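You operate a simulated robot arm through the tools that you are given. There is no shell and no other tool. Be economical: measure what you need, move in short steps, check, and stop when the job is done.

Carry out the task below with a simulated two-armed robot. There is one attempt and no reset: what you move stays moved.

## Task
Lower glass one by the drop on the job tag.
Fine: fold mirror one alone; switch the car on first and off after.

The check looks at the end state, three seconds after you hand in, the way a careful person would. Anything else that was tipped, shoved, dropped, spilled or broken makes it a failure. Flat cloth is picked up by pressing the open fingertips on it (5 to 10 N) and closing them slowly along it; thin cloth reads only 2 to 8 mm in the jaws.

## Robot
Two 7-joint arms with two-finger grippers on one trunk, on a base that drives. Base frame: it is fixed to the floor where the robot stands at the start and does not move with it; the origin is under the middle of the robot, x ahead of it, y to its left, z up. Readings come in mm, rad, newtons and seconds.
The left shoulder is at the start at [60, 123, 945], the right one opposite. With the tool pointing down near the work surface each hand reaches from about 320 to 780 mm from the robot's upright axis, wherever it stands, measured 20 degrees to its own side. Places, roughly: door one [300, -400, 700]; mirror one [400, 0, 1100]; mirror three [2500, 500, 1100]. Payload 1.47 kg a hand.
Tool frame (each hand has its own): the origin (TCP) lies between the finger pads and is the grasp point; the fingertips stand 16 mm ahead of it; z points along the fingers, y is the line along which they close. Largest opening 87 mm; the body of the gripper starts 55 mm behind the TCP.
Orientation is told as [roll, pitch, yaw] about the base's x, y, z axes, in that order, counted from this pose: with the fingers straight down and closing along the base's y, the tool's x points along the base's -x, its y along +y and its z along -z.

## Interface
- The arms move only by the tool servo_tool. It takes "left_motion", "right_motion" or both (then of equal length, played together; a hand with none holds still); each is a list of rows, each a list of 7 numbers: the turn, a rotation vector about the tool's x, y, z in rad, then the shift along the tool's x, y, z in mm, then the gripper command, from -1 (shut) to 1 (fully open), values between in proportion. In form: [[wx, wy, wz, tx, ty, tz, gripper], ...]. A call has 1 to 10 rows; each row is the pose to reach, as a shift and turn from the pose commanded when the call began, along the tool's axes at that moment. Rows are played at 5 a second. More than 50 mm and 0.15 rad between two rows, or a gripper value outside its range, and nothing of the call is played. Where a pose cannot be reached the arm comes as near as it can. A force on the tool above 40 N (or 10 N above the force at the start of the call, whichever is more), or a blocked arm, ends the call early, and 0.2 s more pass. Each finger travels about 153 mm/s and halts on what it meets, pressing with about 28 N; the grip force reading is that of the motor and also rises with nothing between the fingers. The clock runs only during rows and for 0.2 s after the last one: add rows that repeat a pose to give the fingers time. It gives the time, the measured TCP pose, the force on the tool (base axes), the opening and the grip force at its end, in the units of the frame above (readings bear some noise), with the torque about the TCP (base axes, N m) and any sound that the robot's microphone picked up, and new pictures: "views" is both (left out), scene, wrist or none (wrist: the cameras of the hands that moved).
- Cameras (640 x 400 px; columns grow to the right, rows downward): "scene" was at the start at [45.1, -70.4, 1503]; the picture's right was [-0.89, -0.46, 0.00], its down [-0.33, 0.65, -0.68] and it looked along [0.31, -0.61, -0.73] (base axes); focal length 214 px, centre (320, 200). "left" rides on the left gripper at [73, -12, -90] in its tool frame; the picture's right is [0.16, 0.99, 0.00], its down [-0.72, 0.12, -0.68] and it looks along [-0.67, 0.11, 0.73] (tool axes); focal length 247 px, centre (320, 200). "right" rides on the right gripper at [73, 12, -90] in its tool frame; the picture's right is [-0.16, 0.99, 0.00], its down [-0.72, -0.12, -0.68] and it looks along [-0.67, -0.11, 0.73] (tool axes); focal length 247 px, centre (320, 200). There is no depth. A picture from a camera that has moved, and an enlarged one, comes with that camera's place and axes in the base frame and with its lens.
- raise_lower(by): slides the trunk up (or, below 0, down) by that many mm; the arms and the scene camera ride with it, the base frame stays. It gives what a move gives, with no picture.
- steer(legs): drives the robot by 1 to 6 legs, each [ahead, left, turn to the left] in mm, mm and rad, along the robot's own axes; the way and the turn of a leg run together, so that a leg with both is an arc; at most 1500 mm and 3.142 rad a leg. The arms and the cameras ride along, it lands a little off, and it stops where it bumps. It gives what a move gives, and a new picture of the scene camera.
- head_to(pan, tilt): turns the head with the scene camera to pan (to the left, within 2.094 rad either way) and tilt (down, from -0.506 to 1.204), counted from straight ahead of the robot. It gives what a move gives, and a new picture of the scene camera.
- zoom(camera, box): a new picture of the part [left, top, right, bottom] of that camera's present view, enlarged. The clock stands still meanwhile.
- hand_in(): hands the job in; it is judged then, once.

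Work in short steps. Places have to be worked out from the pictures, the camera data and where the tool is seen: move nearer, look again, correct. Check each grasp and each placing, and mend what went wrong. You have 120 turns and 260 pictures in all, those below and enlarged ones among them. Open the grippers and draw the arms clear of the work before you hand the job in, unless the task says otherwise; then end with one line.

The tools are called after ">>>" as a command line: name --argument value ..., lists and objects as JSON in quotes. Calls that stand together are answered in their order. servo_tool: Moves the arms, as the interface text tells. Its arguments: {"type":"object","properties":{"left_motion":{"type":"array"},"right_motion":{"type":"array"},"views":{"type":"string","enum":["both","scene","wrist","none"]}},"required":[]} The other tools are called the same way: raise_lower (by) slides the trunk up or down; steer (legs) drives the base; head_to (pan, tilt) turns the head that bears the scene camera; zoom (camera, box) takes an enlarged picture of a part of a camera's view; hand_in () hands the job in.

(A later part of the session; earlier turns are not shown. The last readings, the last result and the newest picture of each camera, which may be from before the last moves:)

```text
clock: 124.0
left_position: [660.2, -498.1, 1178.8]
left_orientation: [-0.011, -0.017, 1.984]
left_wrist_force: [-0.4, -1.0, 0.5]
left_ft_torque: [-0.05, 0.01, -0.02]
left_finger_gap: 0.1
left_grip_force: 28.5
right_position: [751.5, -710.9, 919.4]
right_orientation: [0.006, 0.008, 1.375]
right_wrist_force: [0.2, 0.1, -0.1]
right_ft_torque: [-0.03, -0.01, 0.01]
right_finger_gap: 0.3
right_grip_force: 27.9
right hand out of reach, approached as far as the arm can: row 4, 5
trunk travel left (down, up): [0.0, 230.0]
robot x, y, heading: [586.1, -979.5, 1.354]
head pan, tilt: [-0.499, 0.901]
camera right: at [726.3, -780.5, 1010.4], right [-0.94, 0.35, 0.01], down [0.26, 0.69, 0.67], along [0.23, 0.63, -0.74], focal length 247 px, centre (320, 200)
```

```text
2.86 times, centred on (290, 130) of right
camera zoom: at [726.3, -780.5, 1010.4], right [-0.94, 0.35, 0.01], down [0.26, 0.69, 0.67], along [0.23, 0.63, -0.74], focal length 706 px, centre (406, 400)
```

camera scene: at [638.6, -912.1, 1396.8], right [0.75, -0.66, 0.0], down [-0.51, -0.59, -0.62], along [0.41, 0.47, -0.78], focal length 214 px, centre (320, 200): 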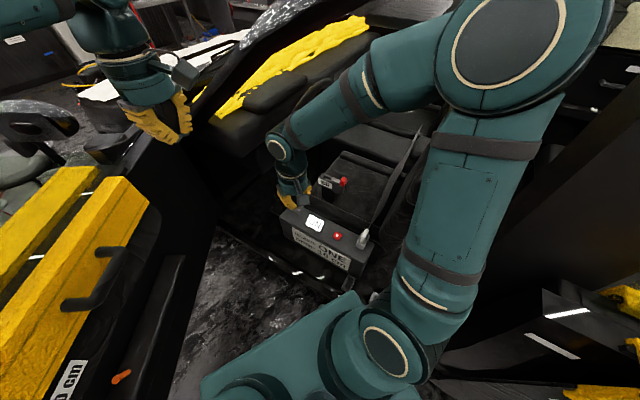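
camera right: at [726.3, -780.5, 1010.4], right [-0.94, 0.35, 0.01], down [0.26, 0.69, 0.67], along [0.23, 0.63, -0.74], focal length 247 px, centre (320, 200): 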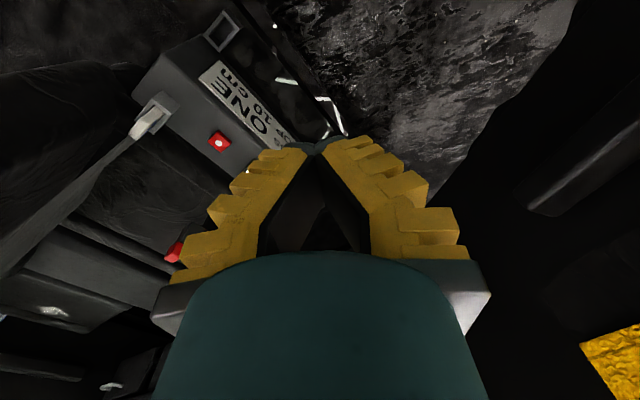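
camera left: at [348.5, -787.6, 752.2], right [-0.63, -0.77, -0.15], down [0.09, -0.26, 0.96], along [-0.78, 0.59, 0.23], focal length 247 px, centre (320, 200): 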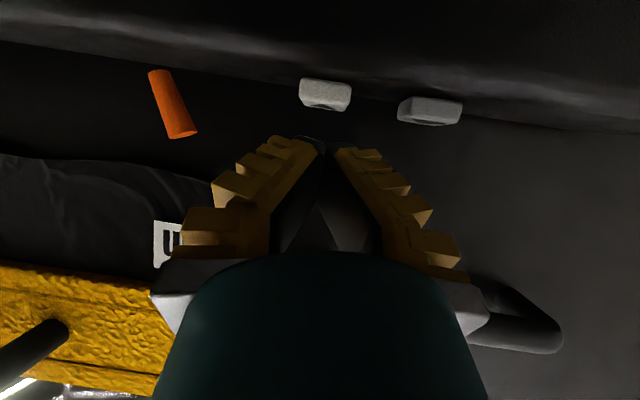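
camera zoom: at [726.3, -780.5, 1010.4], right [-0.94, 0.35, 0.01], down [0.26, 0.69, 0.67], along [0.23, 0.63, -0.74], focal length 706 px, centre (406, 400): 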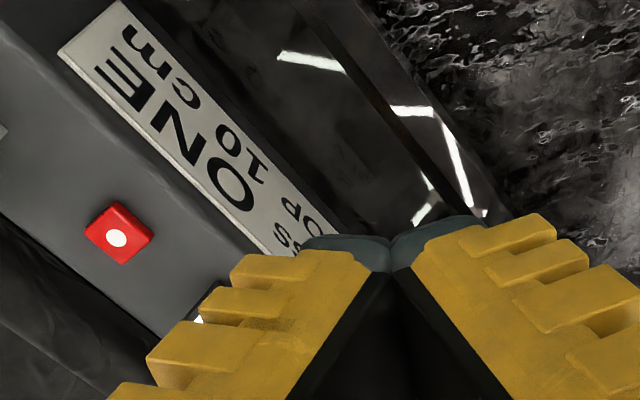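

I need the hand farther forward, since picture-up points back toward the robot. Moving it forward ~240 mm.

>>> servo_tool --right_motion '[[0, 0, 0, -45, -6, 0, -1], [0, 0, 0, -90, -12, 0, -1], [0, 0, 0, -135, -18, 0, -1], [0, 0, 0, -180, -24, 0, -1], [0, 0, 0, -225, -30, 0, -1], [0, 0, 0, -245, -32, 0, -1]]' --views "wrist"

>>> zoom --camera "right" --box '[180, 20, 400, 160]'

>>> zoom --camera "scene" --box '[260, 170, 360, 250]'

```text
clock: 125.4
left_position: [661.1, -498.2, 1179.8]
left_orientation: [-0.013, -0.017, 1.983]
left_wrist_force: [-0.5, -0.3, 0.0]
left_ft_torque: [0.01, 0.01, 0.0]
left_finger_gap: 0.0
left_grip_force: 28.5
right_position: [829.7, -479.7, 915.6]
right_orientation: [0.008, 0.004, 1.376]
right_wrist_force: [0.6, 0.6, -0.4]
right_ft_torque: [-0.01, -0.03, 0.02]
right_finger_gap: 0.0
right_grip_force: 28.1
trunk travel left (down, up): [0.0, 230.0]
robot x, y, heading: [585.7, -981.1, 1.353]
head pan, tilt: [-0.499, 0.901]
camera right: at [804.8, -549.5, 1006.7], right [-0.94, 0.35, 0.01], down [0.26, 0.69, 0.68], along [0.23, 0.64, -0.74], focal length 247 px, centre (320, 200)
```

right: 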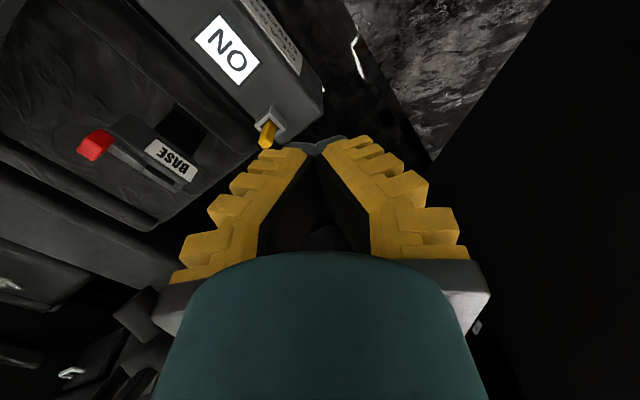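

```text
2.86 times, centred on (290, 90) of right
camera zoom: at [804.8, -549.5, 1006.7], right [-0.94, 0.35, 0.01], down [0.26, 0.69, 0.68], along [0.23, 0.64, -0.74], focal length 706 px, centre (406, 514)
```

zoom: 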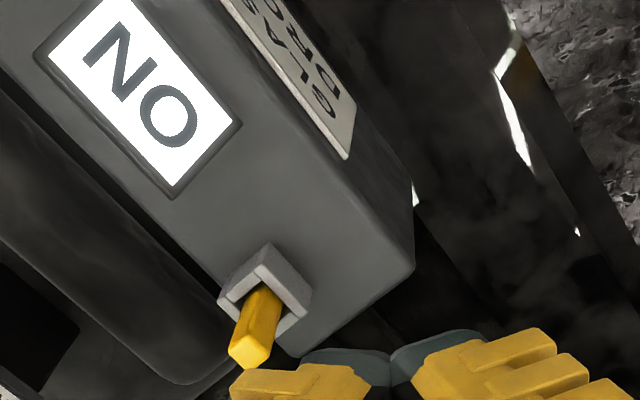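

```text
5.00 times, centred on (310, 210) of scene
camera zoom: at [638.6, -912.4, 1396.8], right [0.75, -0.66, 0.0], down [-0.51, -0.59, -0.62], along [0.41, 0.47, -0.78], focal length 1072 px, centre (370, 150)
```

zoom: 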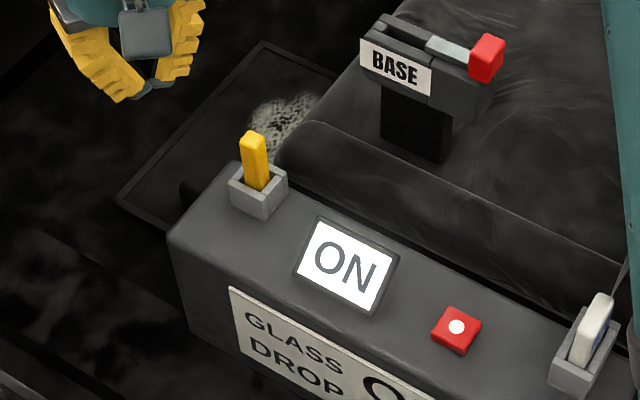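

The yellow piece and KEY are just items standing in holders, not levers. I check the current state of both mirrors, as the orange lever may drive them.

>>> head_to --pan 0.4 --tilt 0.4

>>> zoom --camera "scene" --box '[240, 120, 400, 240]'

>>> head_to --pan -0.65 --tilt 0.2

```text
clock: 126.6
left_position: [660.3, -499.6, 1179.3]
left_orientation: [-0.012, -0.017, 1.986]
left_wrist_force: [-0.5, -0.4, -0.1]
left_ft_torque: [-0.03, 0.02, 0.0]
left_finger_gap: 0.0
left_grip_force: 27.7
right_position: [827.6, -481.5, 915.7]
right_orientation: [0.01, 0.006, 1.377]
right_wrist_force: [0.5, -0.2, -0.8]
right_ft_torque: [0.01, 0.02, -0.01]
right_finger_gap: 0.1
right_grip_force: 27.9
trunk travel left (down, up): [0.0, 230.0]
robot x, y, heading: [590.4, -980.2, 1.352]
head pan, tilt: [0.4, 0.4]
camera scene: at [572.2, -878.3, 1439.8], right [0.98, 0.18, 0.0], down [0.07, -0.38, -0.92], along [-0.17, 0.91, -0.39], focal length 214 px, centre (320, 200)
```

scene: 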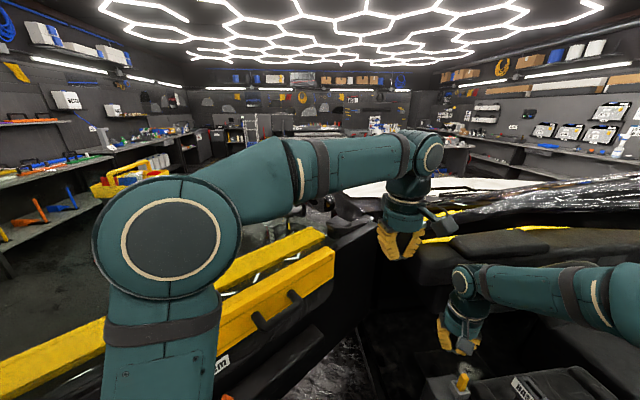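

```text
3.33 times, centred on (320, 180) of scene
camera zoom: at [572.2, -878.3, 1439.8], right [0.98, 0.18, 0.0], down [0.07, -0.38, -0.92], along [-0.17, 0.91, -0.39], focal length 715 px, centre (320, 267)
```

zoom: 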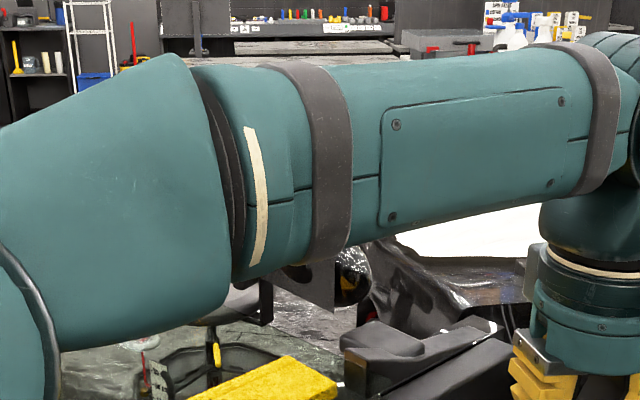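

```text
clock: 127.9
left_position: [661.4, -498.5, 1179.8]
left_orientation: [-0.012, -0.017, 1.984]
left_wrist_force: [-0.7, -0.1, -0.2]
left_ft_torque: [-0.04, -0.04, -0.01]
left_finger_gap: 0.0
left_grip_force: 28.2
right_position: [829.7, -481.0, 916.1]
right_orientation: [0.009, 0.005, 1.375]
right_wrist_force: [0.1, 0.0, -0.2]
right_ft_torque: [-0.01, -0.02, 0.02]
right_finger_gap: 0.0
right_grip_force: 28.1
trunk travel left (down, up): [0.0, 230.0]
robot x, y, heading: [588.2, -981.0, 1.357]
head pan, tilt: [-0.649, 0.201]
camera scene: at [660.0, -909.0, 1458.4], right [0.65, -0.76, 0.0], down [-0.15, -0.13, -0.98], along [0.75, 0.64, -0.2], focal length 214 px, centre (320, 200)
```

scene: 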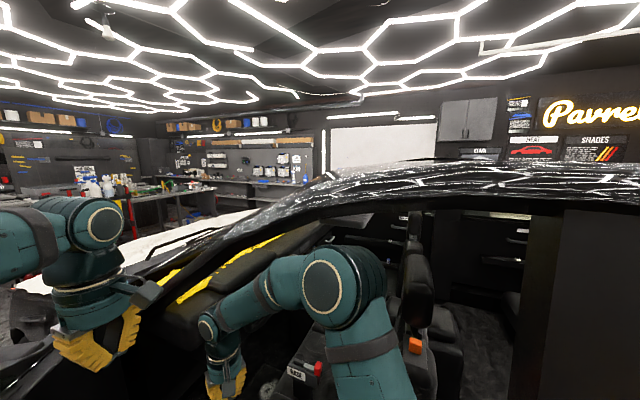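

Neither explains it. My rear-position press was light, so I go back to the armrest stance to retry ▼ firmly with the orange lever rearward.

>>> steer --legs '[[-270, -37, 0], [0, 0, 0.395]]'

>>> servo_tool --left_motion '[[0, -0.107, 0, -10, 9, 40, -1], [0, -0.214, 0, -22, 18, 80, -1], [0, -0.32, 0, -35, 26, 120, -1], [0, -0.427, 0, -50, 35, 160, -1], [0, -0.534, 0, -66, 44, 200, -1], [0, -0.64, 0, -84, 52, 240, -1], [0, -0.747, 0, -103, 61, 278, -1], [0, -0.854, 0, -123, 70, 314, -1], [0, -0.96, 0, -144, 78, 348, -1], [0, -1.05, 0, -165, 87, 379, -1]]' --views "wrist"

```text
clock: 131.0
left_position: [449.5, -781.0, 1180.0]
left_orientation: [-0.013, -0.018, 2.376]
left_wrist_force: [0.3, -0.1, -0.2]
left_ft_torque: [-0.02, 0.0, -0.02]
left_finger_gap: 0.0
left_grip_force: 27.4
right_position: [598.9, -700.0, 915.7]
right_orientation: [0.009, 0.007, 1.764]
right_wrist_force: [0.1, -0.2, -0.1]
right_ft_torque: [-0.05, 0.01, 0.0]
right_finger_gap: 0.2
right_grip_force: 28.0
trunk travel left (down, up): [0.0, 230.0]
robot x, y, heading: [564.5, -1254.2, 1.745]
head pan, tilt: [-0.649, 0.201]
camera scene: at [604.2, -1160.4, 1458.4], right [0.89, -0.46, 0.0], down [-0.09, -0.18, -0.98], along [0.45, 0.87, -0.2], focal length 214 px, centre (320, 200)
```

scene: 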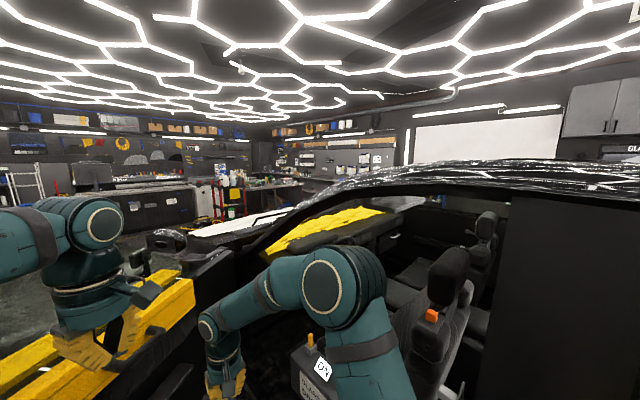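

```text
clock: 133.2
left_position: [267.9, -721.3, 803.6]
left_orientation: [-0.026, -1.068, 2.398]
left_wrist_force: [-1.5, -0.2, -0.3]
left_ft_torque: [-0.01, 0.04, 0.02]
left_finger_gap: 0.0
left_grip_force: 27.6
right_position: [596.9, -699.5, 916.3]
right_orientation: [0.007, 0.005, 1.764]
right_wrist_force: [0.2, 0.9, 0.1]
right_ft_torque: [0.01, -0.02, -0.02]
right_finger_gap: 0.0
right_grip_force: 28.0
trunk travel left (down, up): [0.0, 230.0]
robot x, y, heading: [558.6, -1252.7, 1.744]
head pan, tilt: [-0.649, 0.201]
camera left: at [359.6, -793.0, 783.0], right [-0.63, -0.76, -0.15], down [0.09, -0.26, 0.96], along [-0.77, 0.59, 0.23], focal length 247 px, centre (320, 200)
```

left: 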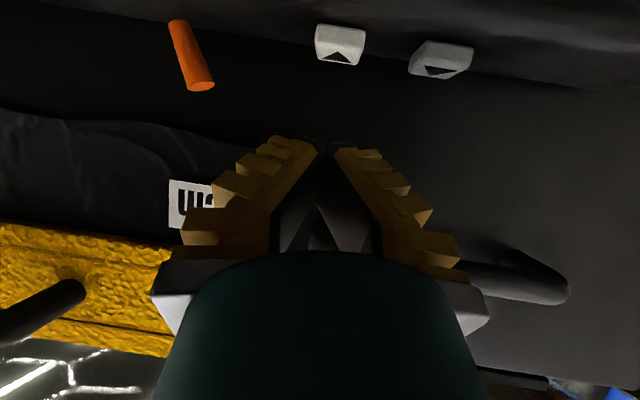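

The lever is still rearward. I turn the head to the glass, then press ▼ firmly and hold ~1 s.

>>> head_to --pan 0.949 --tilt 0.3

>>> servo_tool --left_motion '[[0, 0, 0, 4, 4, 35, -1], [0, 0, 0, 12, 8, 69, -1], [0, 0, 0, 20, 8, 73, -1], [0, 0, 0, 27, 8, 77, -1], [0, 0, 0, 28, 8, 77.5, -1], [0, 0, 0, 28, 8, 77.5, -1], [0, 0, 0, 28, 8, 77.5, -1], [0, 0, 0, 28, 8, 77.5, -1]]' --views "none"

>>> zoom --camera "scene" --box '[300, 140, 400, 200]'

```text
clock: 134.9
left_position: [269.5, -721.5, 804.2]
left_orientation: [-0.025, -1.067, 2.395]
left_wrist_force: [0.9, 0.3, 0.9]
left_ft_torque: [0.0, 0.03, 0.03]
left_finger_gap: 0.0
left_grip_force: 28.3
right_position: [597.6, -700.2, 915.4]
right_orientation: [0.007, 0.006, 1.765]
right_wrist_force: [0.6, 0.2, 0.0]
right_ft_torque: [0.01, 0.01, 0.02]
right_finger_gap: 0.0
right_grip_force: 28.0
trunk travel left (down, up): [0.0, 230.0]
robot x, y, heading: [563.1, -1257.2, 1.743]
head pan, tilt: [0.949, 0.3]
camera scene: at [477.7, -1202.6, 1449.1], right [0.43, 0.9, 0.0], down [0.27, -0.13, -0.96], along [-0.86, 0.41, -0.3], focal length 214 px, centre (320, 200)
```

scene: 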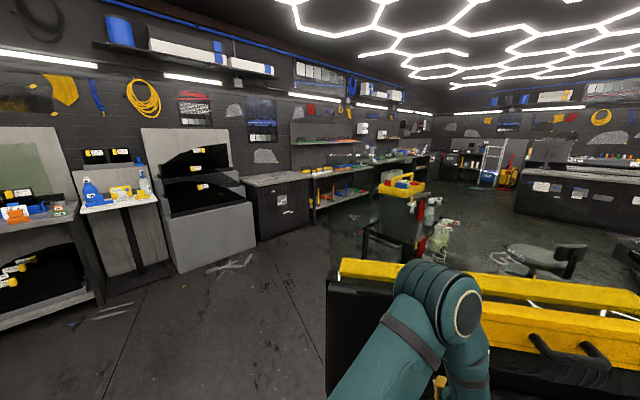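

```text
clock: 136.7
left_position: [225.4, -688.6, 743.7]
left_orientation: [-0.026, -1.07, 2.396]
left_wrist_force: [-1.2, -0.1, 18.6]
left_ft_torque: [-0.01, 0.07, 0.0]
left_finger_gap: 5.9
left_grip_force: 28.3
right_position: [597.9, -701.6, 916.8]
right_orientation: [0.009, 0.004, 1.765]
right_wrist_force: [0.5, -0.5, 0.6]
right_ft_torque: [0.0, -0.01, -0.02]
right_finger_gap: 0.0
right_grip_force: 28.3
trunk travel left (down, up): [0.0, 230.0]
robot x, y, heading: [567.2, -1255.1, 1.746]
head pan, tilt: [0.949, 0.3]
heard: click
```

```text
6.40 times, centred on (350, 170) of scene
camera zoom: at [478.5, -1204.1, 1449.3], right [0.43, 0.9, 0.0], down [0.27, -0.13, -0.96], along [-0.86, 0.41, -0.29], focal length 1373 px, centre (128, 392)
```

zoom: 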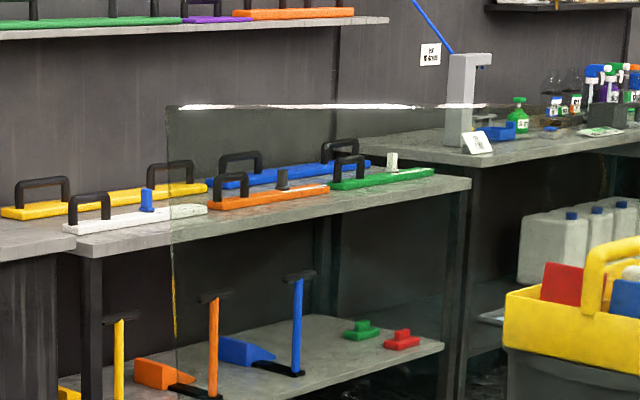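

Still nothing on glass one. Maybe ▼ is acting on something else (rear glass, far mirror). I release, back off and look around the car.

>>> servo_tool --left_motion '[[0, 0, 0, -16, 0, -9, -1], [0, 0, 0, -16, 0, -50, -1], [0, 0, 0, -10, 0, -95, -1]]' --views "none"

>>> head_to --pan -1.3 --tilt 0.35

```text
clock: 137.5
left_position: [279.5, -745.3, 795.9]
left_orientation: [-0.024, -1.067, 2.391]
left_wrist_force: [0.2, -0.2, -0.2]
left_ft_torque: [0.0, 0.01, -0.01]
left_finger_gap: 0.2
left_grip_force: 27.8
right_position: [597.2, -700.4, 915.7]
right_orientation: [0.01, 0.005, 1.764]
right_wrist_force: [0.9, -0.7, -0.2]
right_ft_torque: [0.01, 0.02, 0.04]
right_finger_gap: 0.2
right_grip_force: 28.4
trunk travel left (down, up): [0.0, 230.0]
robot x, y, heading: [564.8, -1254.9, 1.741]
head pan, tilt: [0.949, 0.3]
```

```text
clock: 139.6
left_position: [279.1, -744.9, 795.0]
left_orientation: [-0.026, -1.067, 2.394]
left_wrist_force: [-0.6, 0.1, 0.5]
left_ft_torque: [-0.04, 0.02, -0.04]
left_finger_gap: 0.1
left_grip_force: 27.8
right_position: [598.2, -700.2, 915.9]
right_orientation: [0.009, 0.003, 1.764]
right_wrist_force: [0.3, 0.0, 0.1]
right_ft_torque: [-0.02, -0.01, -0.02]
right_finger_gap: 0.0
right_grip_force: 27.9
trunk travel left (down, up): [0.0, 230.0]
robot x, y, heading: [563.2, -1252.6, 1.744]
head pan, tilt: [-1.3, 0.351]
camera scene: at [645.9, -1203.1, 1444.4], right [0.43, -0.9, 0.0], down [-0.31, -0.15, -0.94], along [0.85, 0.4, -0.34], focal length 214 px, centre (320, 200)
```

scene: 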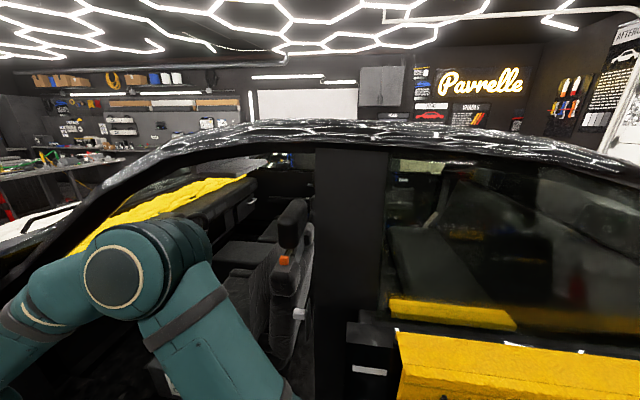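

Everything else looks unchanged. One more possibility: the arrows could act the other way round (▼ does nothing when the glass is at its stop). I move to ▲ and check alignment first.

>>> servo_tool --left_motion '[[0, 0, 0, 0, 28, 0, -1], [0, 0, 0, 0, 57, 0, -1], [0, 0, 0, -3, 57, 30, -1], [0, 0, 0, -6, 57, 60, -1], [0, 0, 0, -8, 57, 85, -1]]' --views "wrist"

>>> head_to --pan 0.949 --tilt 0.3

```text
clock: 140.8
left_position: [183.3, -728.8, 760.8]
left_orientation: [-0.022, -1.068, 2.395]
left_wrist_force: [-0.3, 0.6, -0.4]
left_ft_torque: [0.05, 0.01, -0.02]
left_finger_gap: 0.0
left_grip_force: 27.9
right_position: [597.6, -700.3, 916.2]
right_orientation: [0.008, 0.006, 1.764]
right_wrist_force: [0.1, 0.2, 0.1]
right_ft_torque: [-0.03, -0.02, 0.0]
right_finger_gap: 0.0
right_grip_force: 28.3
trunk travel left (down, up): [0.0, 230.0]
robot x, y, heading: [562.4, -1256.5, 1.741]
head pan, tilt: [-1.3, 0.351]
camera left: at [274.9, -801.2, 739.7], right [-0.63, -0.76, -0.15], down [0.09, -0.26, 0.96], along [-0.77, 0.59, 0.23], focal length 247 px, centre (320, 200)
```

left: 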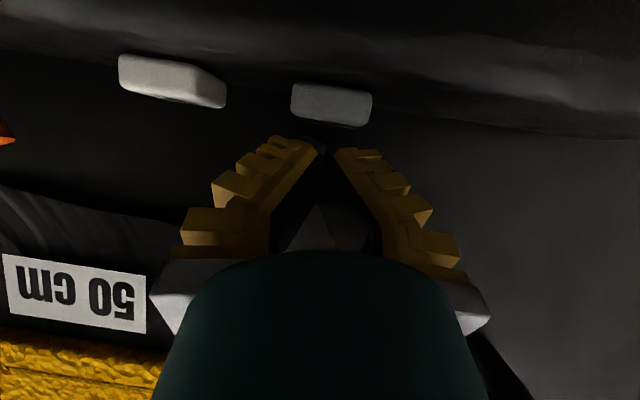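

```text
clock: 142.9
left_position: [184.5, -729.7, 759.5]
left_orientation: [-0.025, -1.068, 2.395]
left_wrist_force: [-1.0, 0.4, 0.3]
left_ft_torque: [0.0, 0.03, 0.03]
left_finger_gap: 0.1
left_grip_force: 27.8
right_position: [598.2, -699.7, 915.4]
right_orientation: [0.01, 0.006, 1.764]
right_wrist_force: [-0.5, -0.2, 0.0]
right_ft_torque: [0.02, -0.02, 0.0]
right_finger_gap: 0.0
right_grip_force: 28.6
trunk travel left (down, up): [0.0, 230.0]
robot x, y, heading: [566.4, -1254.1, 1.74]
head pan, tilt: [0.949, 0.3]
camera scene: at [477.7, -1202.6, 1449.1], right [0.43, 0.9, 0.0], down [0.27, -0.13, -0.96], along [-0.86, 0.41, -0.3], focal length 214 px, centre (320, 200)
```

scene: 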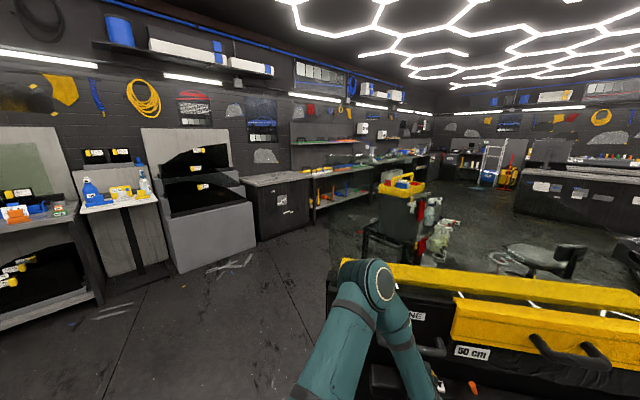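

Centred on ▲. Short press and release, then check the glass.

>>> servo_tool --left_motion '[[0, 0, 0, 8, 0, 4.4, -1], [0, 0, 0, 14, 0, 7.7, -1], [0, 0, 0, 14, 0, 7.7, -1], [0, 0, 0, 0, 0, 0, -1]]' --views "none"

>>> zoom --camera "scene" --box '[300, 140, 400, 200]'

```text
clock: 143.9
left_position: [185.7, -729.2, 759.8]
left_orientation: [-0.025, -1.068, 2.393]
left_wrist_force: [-0.8, 0.1, -0.3]
left_ft_torque: [-0.03, 0.02, 0.0]
left_finger_gap: 0.4
left_grip_force: 28.5
right_position: [599.3, -700.2, 915.9]
right_orientation: [0.007, 0.007, 1.764]
right_wrist_force: [0.1, -0.3, -0.2]
right_ft_torque: [-0.01, 0.02, 0.02]
right_finger_gap: 0.0
right_grip_force: 28.2
trunk travel left (down, up): [0.0, 230.0]
robot x, y, heading: [566.2, -1250.9, 1.747]
head pan, tilt: [0.949, 0.3]
heard: click
```

```text
6.40 times, centred on (350, 170) of scene
camera zoom: at [477.9, -1203.0, 1449.1], right [0.43, 0.9, 0.0], down [0.27, -0.13, -0.96], along [-0.86, 0.41, -0.3], focal length 1373 px, centre (128, 392)
```

zoom: 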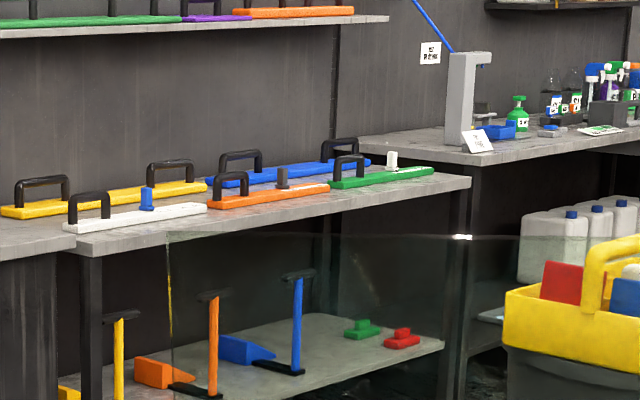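

The glass dropped about 47 mm: the arrows act reversed. An identical press should bring it to ~95 mm.

>>> servo_tool --left_motion '[[0, 0, 0, 8, 0, 4.4, -1], [0, 0, 0, 14, 0, 7.7, -1], [0, 0, 0, 14, 0, 7.7, -1], [0, 0, 0, 0, 0, 0, -1]]' --views "none"

>>> zoom --camera "scene" --box '[300, 160, 400, 220]'

```text
clock: 144.9
left_position: [184.5, -729.4, 760.9]
left_orientation: [-0.021, -1.068, 2.395]
left_wrist_force: [-0.3, -0.3, 0.0]
left_ft_torque: [-0.01, -0.02, 0.01]
left_finger_gap: 0.0
left_grip_force: 28.4
right_position: [598.4, -701.2, 915.0]
right_orientation: [0.009, 0.006, 1.764]
right_wrist_force: [-0.5, -0.1, 0.8]
right_ft_torque: [0.02, -0.02, -0.01]
right_finger_gap: 0.0
right_grip_force: 28.3
trunk travel left (down, up): [0.0, 230.0]
robot x, y, heading: [564.5, -1254.3, 1.744]
head pan, tilt: [0.949, 0.3]
heard: click
```

```text
6.40 times, centred on (350, 190) of scene
camera zoom: at [477.8, -1203.0, 1449.1], right [0.43, 0.9, 0.0], down [0.27, -0.13, -0.96], along [-0.86, 0.41, -0.3], focal length 1373 px, centre (128, 264)
```

zoom: 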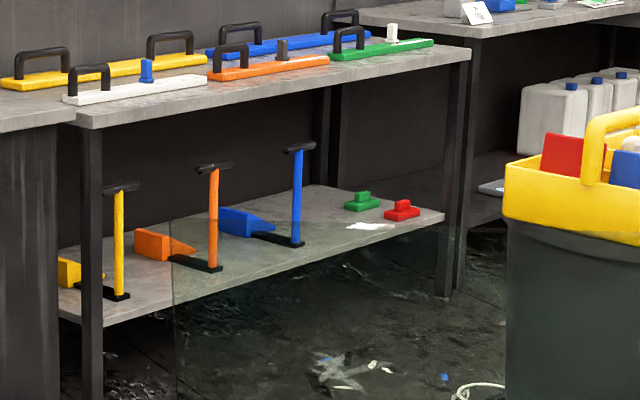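

Estimate now ≈92 mm. Before the last touch, I calibrate precisely: back the hand off inward, raise the trunk by 100 mm, look, and lower again.

>>> servo_tool --left_motion '[[0, 0, 0, 8, 0, -40, -1], [0, 0, 0, 30, 0, -75, -1], [0, 0, 0, 55, 0, -110, -1]]' --views "none"

>>> raise_lower --by 100

>>> zoom --camera "scene" --box '[300, 200, 400, 260]'

>>> raise_lower --by -100

```text
clock: 145.7
left_position: [274.2, -813.8, 763.6]
left_orientation: [-0.022, -1.069, 2.395]
left_wrist_force: [-0.3, 0.2, -0.1]
left_ft_torque: [0.01, -0.02, 0.0]
left_finger_gap: 0.0
left_grip_force: 28.4
right_position: [598.4, -701.0, 916.6]
right_orientation: [0.01, 0.005, 1.763]
right_wrist_force: [0.0, -0.6, -0.1]
right_ft_torque: [0.02, 0.03, -0.02]
right_finger_gap: 0.0
right_grip_force: 28.2
trunk travel left (down, up): [0.0, 230.0]
robot x, y, heading: [567.0, -1250.5, 1.739]
head pan, tilt: [0.949, 0.3]
```

```text
clock: 147.0
left_position: [273.7, -815.3, 864.7]
left_orientation: [-0.024, -1.069, 2.396]
left_wrist_force: [0.6, 0.0, -0.7]
left_ft_torque: [0.0, -0.02, -0.01]
left_finger_gap: 0.0
left_grip_force: 28.0
right_position: [596.7, -700.7, 1015.6]
right_orientation: [0.009, 0.005, 1.765]
right_wrist_force: [-0.2, -0.3, -0.6]
right_ft_torque: [0.01, -0.02, 0.01]
right_finger_gap: 0.0
right_grip_force: 27.9
trunk travel left (down, up): [-100.0, 130.0]
robot x, y, heading: [568.8, -1259.0, 1.742]
head pan, tilt: [0.949, 0.3]
```

```text
6.40 times, centred on (350, 230) of scene
camera zoom: at [477.7, -1202.4, 1548.9], right [0.43, 0.9, 0.0], down [0.27, -0.13, -0.96], along [-0.86, 0.41, -0.3], focal length 1373 px, centre (128, 8)
```

zoom: 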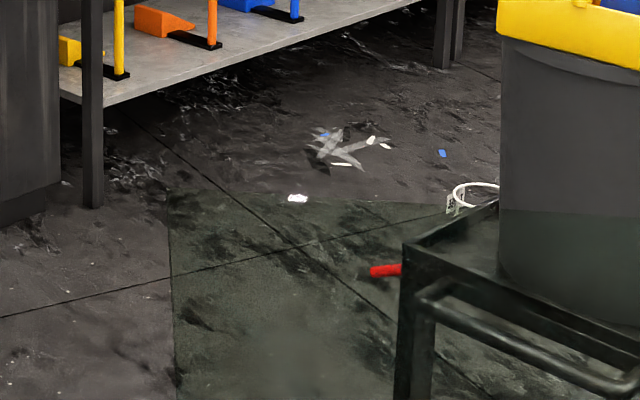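

```text
clock: 148.4
left_position: [274.5, -813.9, 764.5]
left_orientation: [-0.024, -1.068, 2.393]
left_wrist_force: [-0.1, 0.3, 0.2]
left_ft_torque: [-0.01, 0.0, -0.01]
left_finger_gap: 0.1
left_grip_force: 27.7
right_position: [596.6, -700.7, 915.5]
right_orientation: [0.009, 0.004, 1.765]
right_wrist_force: [-0.5, -0.4, -0.4]
right_ft_torque: [0.04, -0.02, 0.01]
right_finger_gap: 0.0
right_grip_force: 27.9
trunk travel left (down, up): [0.0, 230.0]
robot x, y, heading: [563.2, -1256.8, 1.743]
head pan, tilt: [0.949, 0.3]
```

Calibrated drop now: ≈94.6 mm, ~5 mm to go. I return above ▲ and give a very light tap.

>>> servo_tool --left_motion '[[0, 0, 0, -25, 0, 35, -1], [0, 0, 0, -47, 0, 70, -1], [0, 0, 0, -55, 0, 110, -1], [0, 0, 0, -55, 0, 110, -1], [0, 0, 0, -46.5, 0, 114.7, -1], [0, 0, 0, -42.6, 0, 116.8, -1], [0, 0, 0, -55, 0, 110, -1]]' --views "none"

>>> zoom --camera "scene" --box '[300, 160, 400, 220]'

```text
clock: 150.0
left_position: [185.6, -728.4, 760.1]
left_orientation: [-0.023, -1.066, 2.395]
left_wrist_force: [0.8, 0.7, -0.2]
left_ft_torque: [-0.01, -0.02, 0.03]
left_finger_gap: 0.2
left_grip_force: 27.6
right_position: [599.9, -701.3, 915.8]
right_orientation: [0.008, 0.006, 1.766]
right_wrist_force: [0.2, -0.1, 0.2]
right_ft_torque: [-0.02, 0.0, -0.01]
right_finger_gap: 0.1
right_grip_force: 27.5
trunk travel left (down, up): [0.0, 230.0]
robot x, y, heading: [563.3, -1259.9, 1.741]
head pan, tilt: [0.949, 0.3]
heard: click
```

```text
6.40 times, centred on (350, 190) of scene
camera zoom: at [477.9, -1202.9, 1449.1], right [0.43, 0.9, 0.0], down [0.27, -0.13, -0.96], along [-0.86, 0.41, -0.3], focal length 1373 px, centre (128, 264)
```

zoom: 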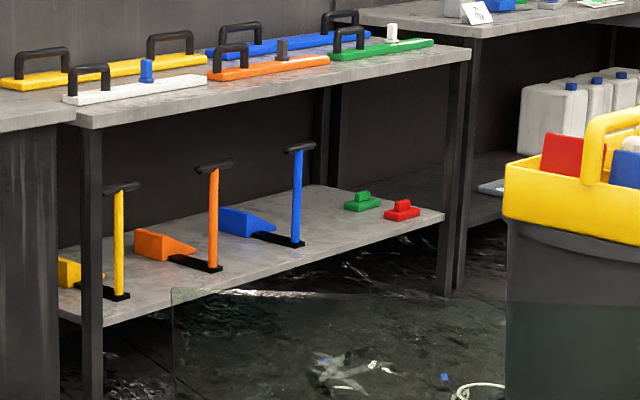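

Overshot: now ≈123 mm (a tap moves at least ~28 mm). I go to ▼ (which raises) and tap it lightly for ~23 mm.

>>> servo_tool --left_motion '[[0, 0, 0, 0, -27, 0, -1], [0, 0, 0, 0, -54, 0, -1], [0, 0, 0, 0, -54, 0, -1], [0, 0, 0, 8.8, -54, 4.8, -1], [0, 0, 0, 11.8, -54, 6.5, -1], [0, 0, 0, 0, -54, 0, -1]]' --views "none"

>>> zoom --camera "scene" --box '[300, 160, 400, 220]'

```text
clock: 151.4
left_position: [223.7, -690.7, 761.6]
left_orientation: [-0.025, -1.068, 2.392]
left_wrist_force: [0.1, -0.3, 0.8]
left_ft_torque: [0.04, 0.02, 0.01]
left_finger_gap: 0.3
left_grip_force: 28.4
right_position: [598.5, -701.5, 915.3]
right_orientation: [0.009, 0.004, 1.765]
right_wrist_force: [-0.5, -0.3, 0.9]
right_ft_torque: [-0.01, 0.0, -0.01]
right_finger_gap: 0.0
right_grip_force: 27.7
trunk travel left (down, up): [0.0, 230.0]
robot x, y, heading: [567.8, -1255.9, 1.744]
head pan, tilt: [0.949, 0.3]
```

```text
6.40 times, centred on (350, 190) of scene
camera zoom: at [477.8, -1202.9, 1449.1], right [0.43, 0.9, 0.0], down [0.27, -0.13, -0.96], along [-0.86, 0.41, -0.3], focal length 1373 px, centre (128, 264)
```

zoom: 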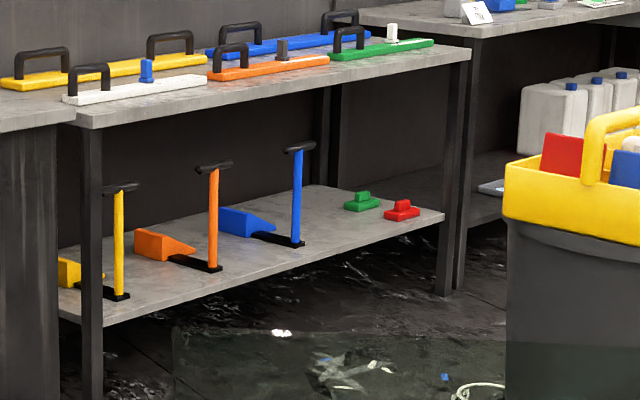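

Unexpected: the glass is lower (≈140 mm) and ▼ did not click. I check whether it is still moving by waiting a moment.

>>> servo_tool --left_motion '[[0, 0, 0, 0, 0, 0, -1]]' --views "none"

>>> zoom --camera "scene" --box '[300, 160, 400, 220]'

```text
clock: 151.8
left_position: [224.1, -691.7, 761.6]
left_orientation: [-0.022, -1.068, 2.397]
left_wrist_force: [0.4, 0.1, -0.1]
left_ft_torque: [0.0, -0.02, 0.0]
left_finger_gap: 0.0
left_grip_force: 27.8
right_position: [598.7, -700.3, 917.4]
right_orientation: [0.009, 0.005, 1.764]
right_wrist_force: [0.2, -0.2, -0.3]
right_ft_torque: [0.0, -0.01, -0.02]
right_finger_gap: 0.0
right_grip_force: 27.7
trunk travel left (down, up): [0.0, 230.0]
robot x, y, heading: [564.7, -1253.9, 1.749]
head pan, tilt: [0.949, 0.3]
```

```text
6.40 times, centred on (350, 190) of scene
camera zoom: at [477.7, -1202.6, 1449.1], right [0.43, 0.9, 0.0], down [0.27, -0.13, -0.96], along [-0.86, 0.41, -0.3], focal length 1373 px, centre (128, 264)
```

zoom: 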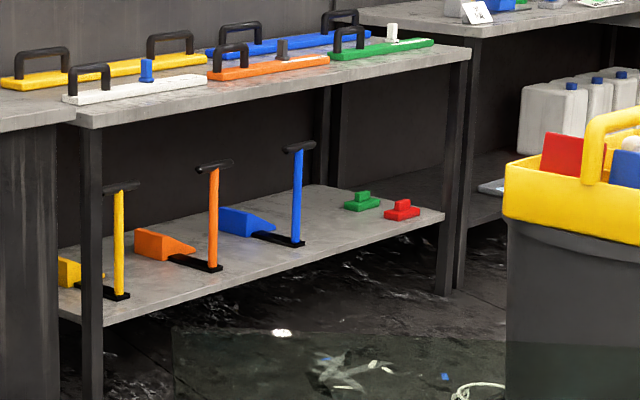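

It is static: each click evidently moves one fixed step (~46.5 mm vertically; the glass leans ~20°, so ≈50 mm along its guide). Two steps = 10 cm, so I raise one step with a single ▼ press.

>>> servo_tool --left_motion '[[0, 0, 0, 8, 0, 4.4, -1], [0, 0, 0, 14.5, 0, 8, -1], [0, 0, 0, 0, 0, 0, -1], [0, 0, 0, -5, 0, -30, -1], [0, 0, 0, 0, 0, -60, -1], [0, 0, 0, 0, 0, -60, -1]]' --views "none"

>>> zoom --camera "scene" --box '[300, 160, 400, 220]'

```text
clock: 153.2
left_position: [258.8, -726.7, 791.1]
left_orientation: [-0.023, -1.069, 2.394]
left_wrist_force: [0.7, -0.9, 0.6]
left_ft_torque: [-0.01, 0.04, 0.03]
left_finger_gap: 0.0
left_grip_force: 28.2
right_position: [598.1, -699.9, 917.0]
right_orientation: [0.008, 0.005, 1.765]
right_wrist_force: [1.1, 0.4, 0.6]
right_ft_torque: [-0.02, -0.03, 0.01]
right_finger_gap: 0.0
right_grip_force: 27.5
trunk travel left (down, up): [0.0, 230.0]
robot x, y, heading: [565.6, -1256.7, 1.744]
head pan, tilt: [0.949, 0.3]
heard: click
```

```text
6.40 times, centred on (350, 190) of scene
camera zoom: at [477.6, -1202.6, 1449.1], right [0.43, 0.9, 0.0], down [0.27, -0.13, -0.96], along [-0.86, 0.41, -0.3], focal length 1373 px, centre (128, 264)
```

zoom: 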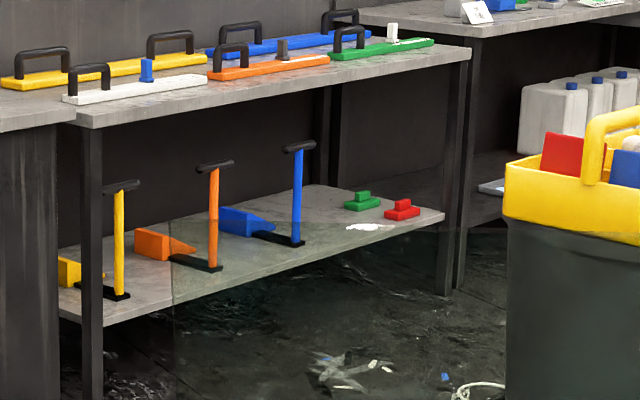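

The glass is back at the two-step position (~10 cm down). Now I restore the orange lever to its original forward lean, pushing it from behind.

>>> servo_tool --left_motion '[[0, 0, 0, 0, -32, 0, -1], [0, 0, 0, 0, -63, 0, -1], [0, 0, 0, 0, -63, 32, -1], [0, 0, 0, 0, -63, 64, -1], [0, 0, 0, 0, -73, 64, -1], [0, 0, 0, 0, -83, 64, -1], [0, 0, 0, 0, -92, 64, -1], [0, 0, 0, 0, -100, 64, -1]]' --views "wrist"

```text
clock: 154.2
left_position: [269.5, -644.5, 767.7]
left_orientation: [-0.038, -1.076, 2.403]
left_wrist_force: [7.1, -17.2, 22.3]
left_ft_torque: [0.49, -0.16, -0.28]
left_finger_gap: 0.0
left_grip_force: 27.0
right_position: [597.6, -701.9, 915.2]
right_orientation: [0.009, 0.004, 1.767]
right_wrist_force: [-1.1, 0.2, -0.3]
right_ft_torque: [0.01, -0.06, 0.02]
right_finger_gap: 0.0
right_grip_force: 28.2
trunk travel left (down, up): [0.0, 230.0]
robot x, y, heading: [566.3, -1252.3, 1.748]
head pan, tilt: [0.949, 0.3]
stopped in row 5 (left hand): the force on the tool passed its limit at 45 N (the readings are from after the stop); the commanded pose is now the measured one
camera left: at [361.3, -716.9, 746.0], right [-0.63, -0.76, -0.16], down [0.09, -0.27, 0.96], along [-0.77, 0.59, 0.24], focal length 247 px, centre (320, 200)
```

left: 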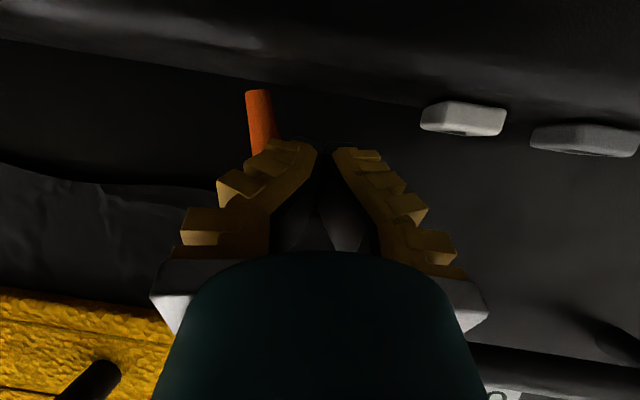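

Contact outward of the tip (not the lever yet). I ease inward ~12 mm and then push forward.

>>> servo_tool --left_motion '[[0, 0, 0, 4, 0, -12, -1], [0, 0, 0, 4, -10, -12, -1], [0, 0, 0, 4, -20, -12, -1], [0, 0, 0, 4, -28, -12, -1], [0, 0, 0, 4, -36, -12, -1]]' --views "wrist"

```text
clock: 155.4
left_position: [304.2, -628.9, 765.8]
left_orientation: [-0.032, -1.072, 2.398]
left_wrist_force: [0.6, -0.1, 0.1]
left_ft_torque: [-0.01, 0.0, -0.03]
left_finger_gap: 0.0
left_grip_force: 28.7
right_position: [598.3, -700.6, 915.7]
right_orientation: [0.01, 0.004, 1.765]
right_wrist_force: [1.0, 0.0, -0.1]
right_ft_torque: [-0.03, -0.01, 0.01]
right_finger_gap: 0.0
right_grip_force: 27.5
trunk travel left (down, up): [0.0, 230.0]
robot x, y, heading: [564.1, -1255.5, 1.746]
head pan, tilt: [0.949, 0.3]
camera left: at [395.2, -700.0, 745.7], right [-0.63, -0.76, -0.15], down [0.09, -0.27, 0.96], along [-0.77, 0.59, 0.24], focal length 247 px, centre (320, 200)
```

left: 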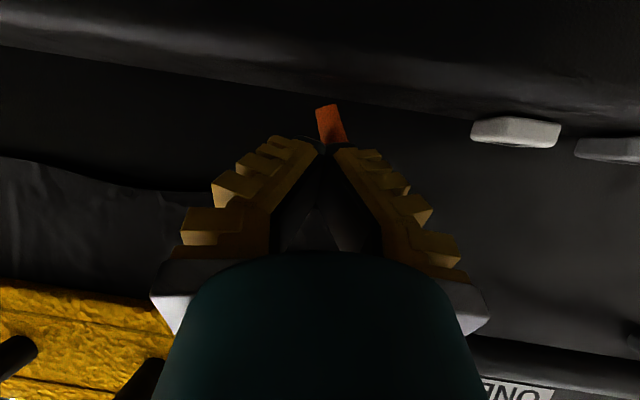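

The tip slid past on the inboard side. I go back, 14 mm further outward, and push forward again.

>>> servo_tool --left_motion '[[0, 0, 0, -3, 18, -2, -1], [0, 0, 0, -3, 36, -2, -1], [0, 0, 0, -10, 36, 11, -1], [0, 0, 0, -10, 24, 12, -1], [0, 0, 0, -10, 14, 12, -1], [0, 0, 0, -10, 6, 12, -1], [0, 0, 0, -10, -2, 12, -1]]' --views "wrist"

```text
clock: 157.0
left_position: [294.7, -617.5, 768.7]
left_orientation: [-0.025, -1.071, 2.396]
left_wrist_force: [8.0, -12.6, -2.4]
left_ft_torque: [-0.09, -0.05, -0.28]
left_finger_gap: 0.0
left_grip_force: 27.5
right_position: [597.8, -701.9, 915.8]
right_orientation: [0.009, 0.003, 1.766]
right_wrist_force: [-0.5, -0.8, 0.6]
right_ft_torque: [-0.01, 0.02, -0.02]
right_finger_gap: 0.2
right_grip_force: 27.9
trunk travel left (down, up): [0.0, 230.0]
robot x, y, heading: [563.5, -1253.6, 1.744]
head pan, tilt: [0.949, 0.3]
camera left: at [385.5, -689.6, 748.3], right [-0.63, -0.76, -0.15], down [0.09, -0.26, 0.96], along [-0.77, 0.59, 0.24], focal length 247 px, centre (320, 200)
```

left: 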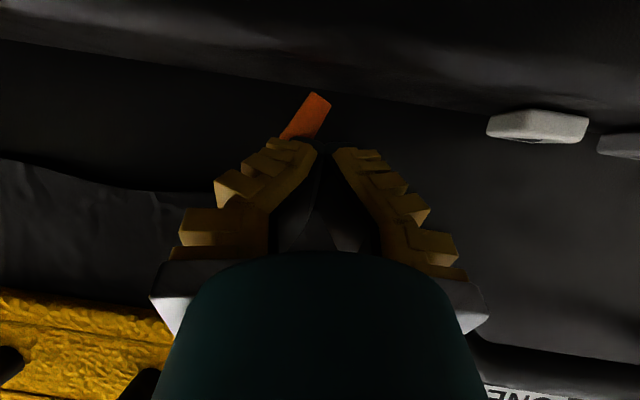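

The lever leans forward again as originally. I retract both hands upward, raise the trunk, and check the glass on the way out.

>>> servo_tool --left_motion '[[0, 0, 0, 0, 8, 0, -1], [0, 0, 0, 0, 10, -45, -1], [0, 0, 0, 5, 10, -85, -1], [0, 0.14, 0, 10, 10, -115, -1], [0, 0.28, 0, 10, 10, -135, -1], [0, 0.42, 0, 10, 10, -155, -1], [0, 0.55, 0, -10, 10, -185, -1], [0, 0.69, 0, -30, 10, -215, -1], [0, 0.83, 0, -55, 10, -250, -1], [0, 0.97, 0, -90, 10, -285, -1]]' --right_motion '[[0, 0, 0, 0, 0, -30, -1], [0, 0, 0, 0, 0, -60, -1], [0, 0, 0, 0, 0, -90, -1], [0, 0, 0, 0, 0, -120, -1], [0, 0, 0, 0, 0, -150, -1], [0, 0, 0, 0, 0, -180, -1], [0, 0, 0, 0, 0, -210, -1], [0, 0, 0, 0, 0, -240, -1], [0, 0, 0, 0, 0, -270, -1], [0, 0, 0, 0, 0, -290, -1]]' --views "none"

>>> zoom --camera "scene" --box '[300, 160, 400, 220]'

>>> raise_lower --by 230

```text
clock: 159.2
left_position: [434.6, -769.1, 985.6]
left_orientation: [-0.016, -0.102, 2.372]
left_wrist_force: [-0.1, -0.1, 0.3]
left_ft_torque: [0.02, 0.01, 0.02]
left_finger_gap: 0.1
left_grip_force: 28.3
right_position: [598.9, -698.6, 1206.3]
right_orientation: [0.008, 0.006, 1.766]
right_wrist_force: [0.1, -0.3, -0.1]
right_ft_torque: [0.01, 0.01, 0.02]
right_finger_gap: 0.0
right_grip_force: 28.2
trunk travel left (down, up): [0.0, 230.0]
robot x, y, heading: [565.6, -1250.5, 1.745]
head pan, tilt: [0.949, 0.3]
```

```text
6.40 times, centred on (350, 190) of scene
camera zoom: at [477.7, -1203.2, 1449.1], right [0.43, 0.9, 0.0], down [0.27, -0.13, -0.96], along [-0.86, 0.41, -0.3], focal length 1373 px, centre (128, 264)
```

zoom: 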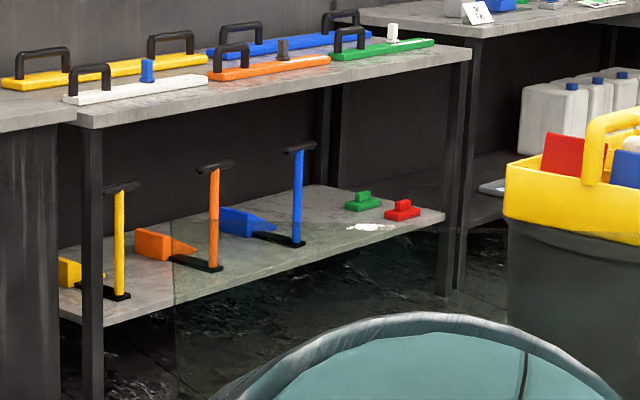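

```text
clock: 161.6
left_position: [435.6, -770.7, 1213.0]
left_orientation: [-0.014, -0.1, 2.372]
left_wrist_force: [-0.5, -0.9, -0.4]
left_ft_torque: [0.01, -0.02, 0.0]
left_finger_gap: 0.0
left_grip_force: 28.2
right_position: [599.7, -698.3, 1434.9]
right_orientation: [0.008, 0.006, 1.764]
right_wrist_force: [-0.7, -0.2, -0.3]
right_ft_torque: [-0.01, -0.03, -0.02]
right_finger_gap: 0.0
right_grip_force: 28.1
trunk travel left (down, up): [-230.0, 0.0]
robot x, y, heading: [562.1, -1254.2, 1.746]
head pan, tilt: [0.949, 0.3]
```

Glass unchanged at the target. I lift the left hand, zoom on the mirror from up here, then drive around to the outside of the door.

>>> servo_tool --left_motion '[[0, 0.1, 0, 5, 0, -45, -1], [0, 0.1, 0, 10, 0, -90, -1], [0, 0.1, 0, 15, 0, -135, -1], [0, 0.1, 0, 20, 0, -180, -1], [0, 0.1, 0, 25, 0, -225, -1], [0, 0.1, 0, 25, 0, -250, -1]]' --views "none"

>>> steer --legs '[[0, 400, 0], [0, 0, -1.745], [-820, 0, 0], [0, 870, 0]]'

```text
clock: 163.0
left_position: [468.7, -808.0, 1460.5]
left_orientation: [-0.014, -0.001, 2.37]
left_wrist_force: [0.5, -0.5, 0.4]
left_ft_torque: [0.01, -0.04, -0.02]
left_finger_gap: 0.0
left_grip_force: 28.2
right_position: [600.0, -698.4, 1436.6]
right_orientation: [0.01, 0.006, 1.765]
right_wrist_force: [-0.1, -0.1, 0.3]
right_ft_torque: [-0.05, 0.01, -0.02]
right_finger_gap: 0.1
right_grip_force: 28.4
trunk travel left (down, up): [-230.0, 0.0]
robot x, y, heading: [563.8, -1255.6, 1.742]
head pan, tilt: [0.949, 0.3]
```

```text
clock: 182.7
left_position: [-199.2, -439.3, 1461.2]
left_orientation: [-0.015, -0.002, 0.651]
left_wrist_force: [-0.2, -0.3, 0.3]
left_ft_torque: [0.02, 0.0, -0.01]
left_finger_gap: 0.0
left_grip_force: 27.8
right_position: [-111.6, -584.8, 1436.7]
right_orientation: [0.008, 0.006, 0.043]
right_wrist_force: [0.9, 0.2, -0.1]
right_ft_torque: [0.01, -0.01, 0.01]
right_finger_gap: 0.1
right_grip_force: 28.4
trunk travel left (down, up): [-230.0, 0.0]
robot x, y, heading: [-655.7, -464.8, 0.018]
head pan, tilt: [0.949, 0.3]
camera scene: at [-594.2, -388.1, 1679.1], right [0.83, -0.56, 0.0], down [-0.17, -0.24, -0.96], along [0.54, 0.79, -0.3], focal length 214 px, centre (320, 200)
```

scene: 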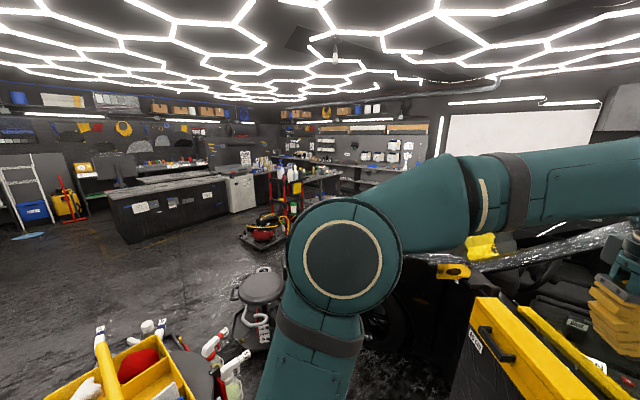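

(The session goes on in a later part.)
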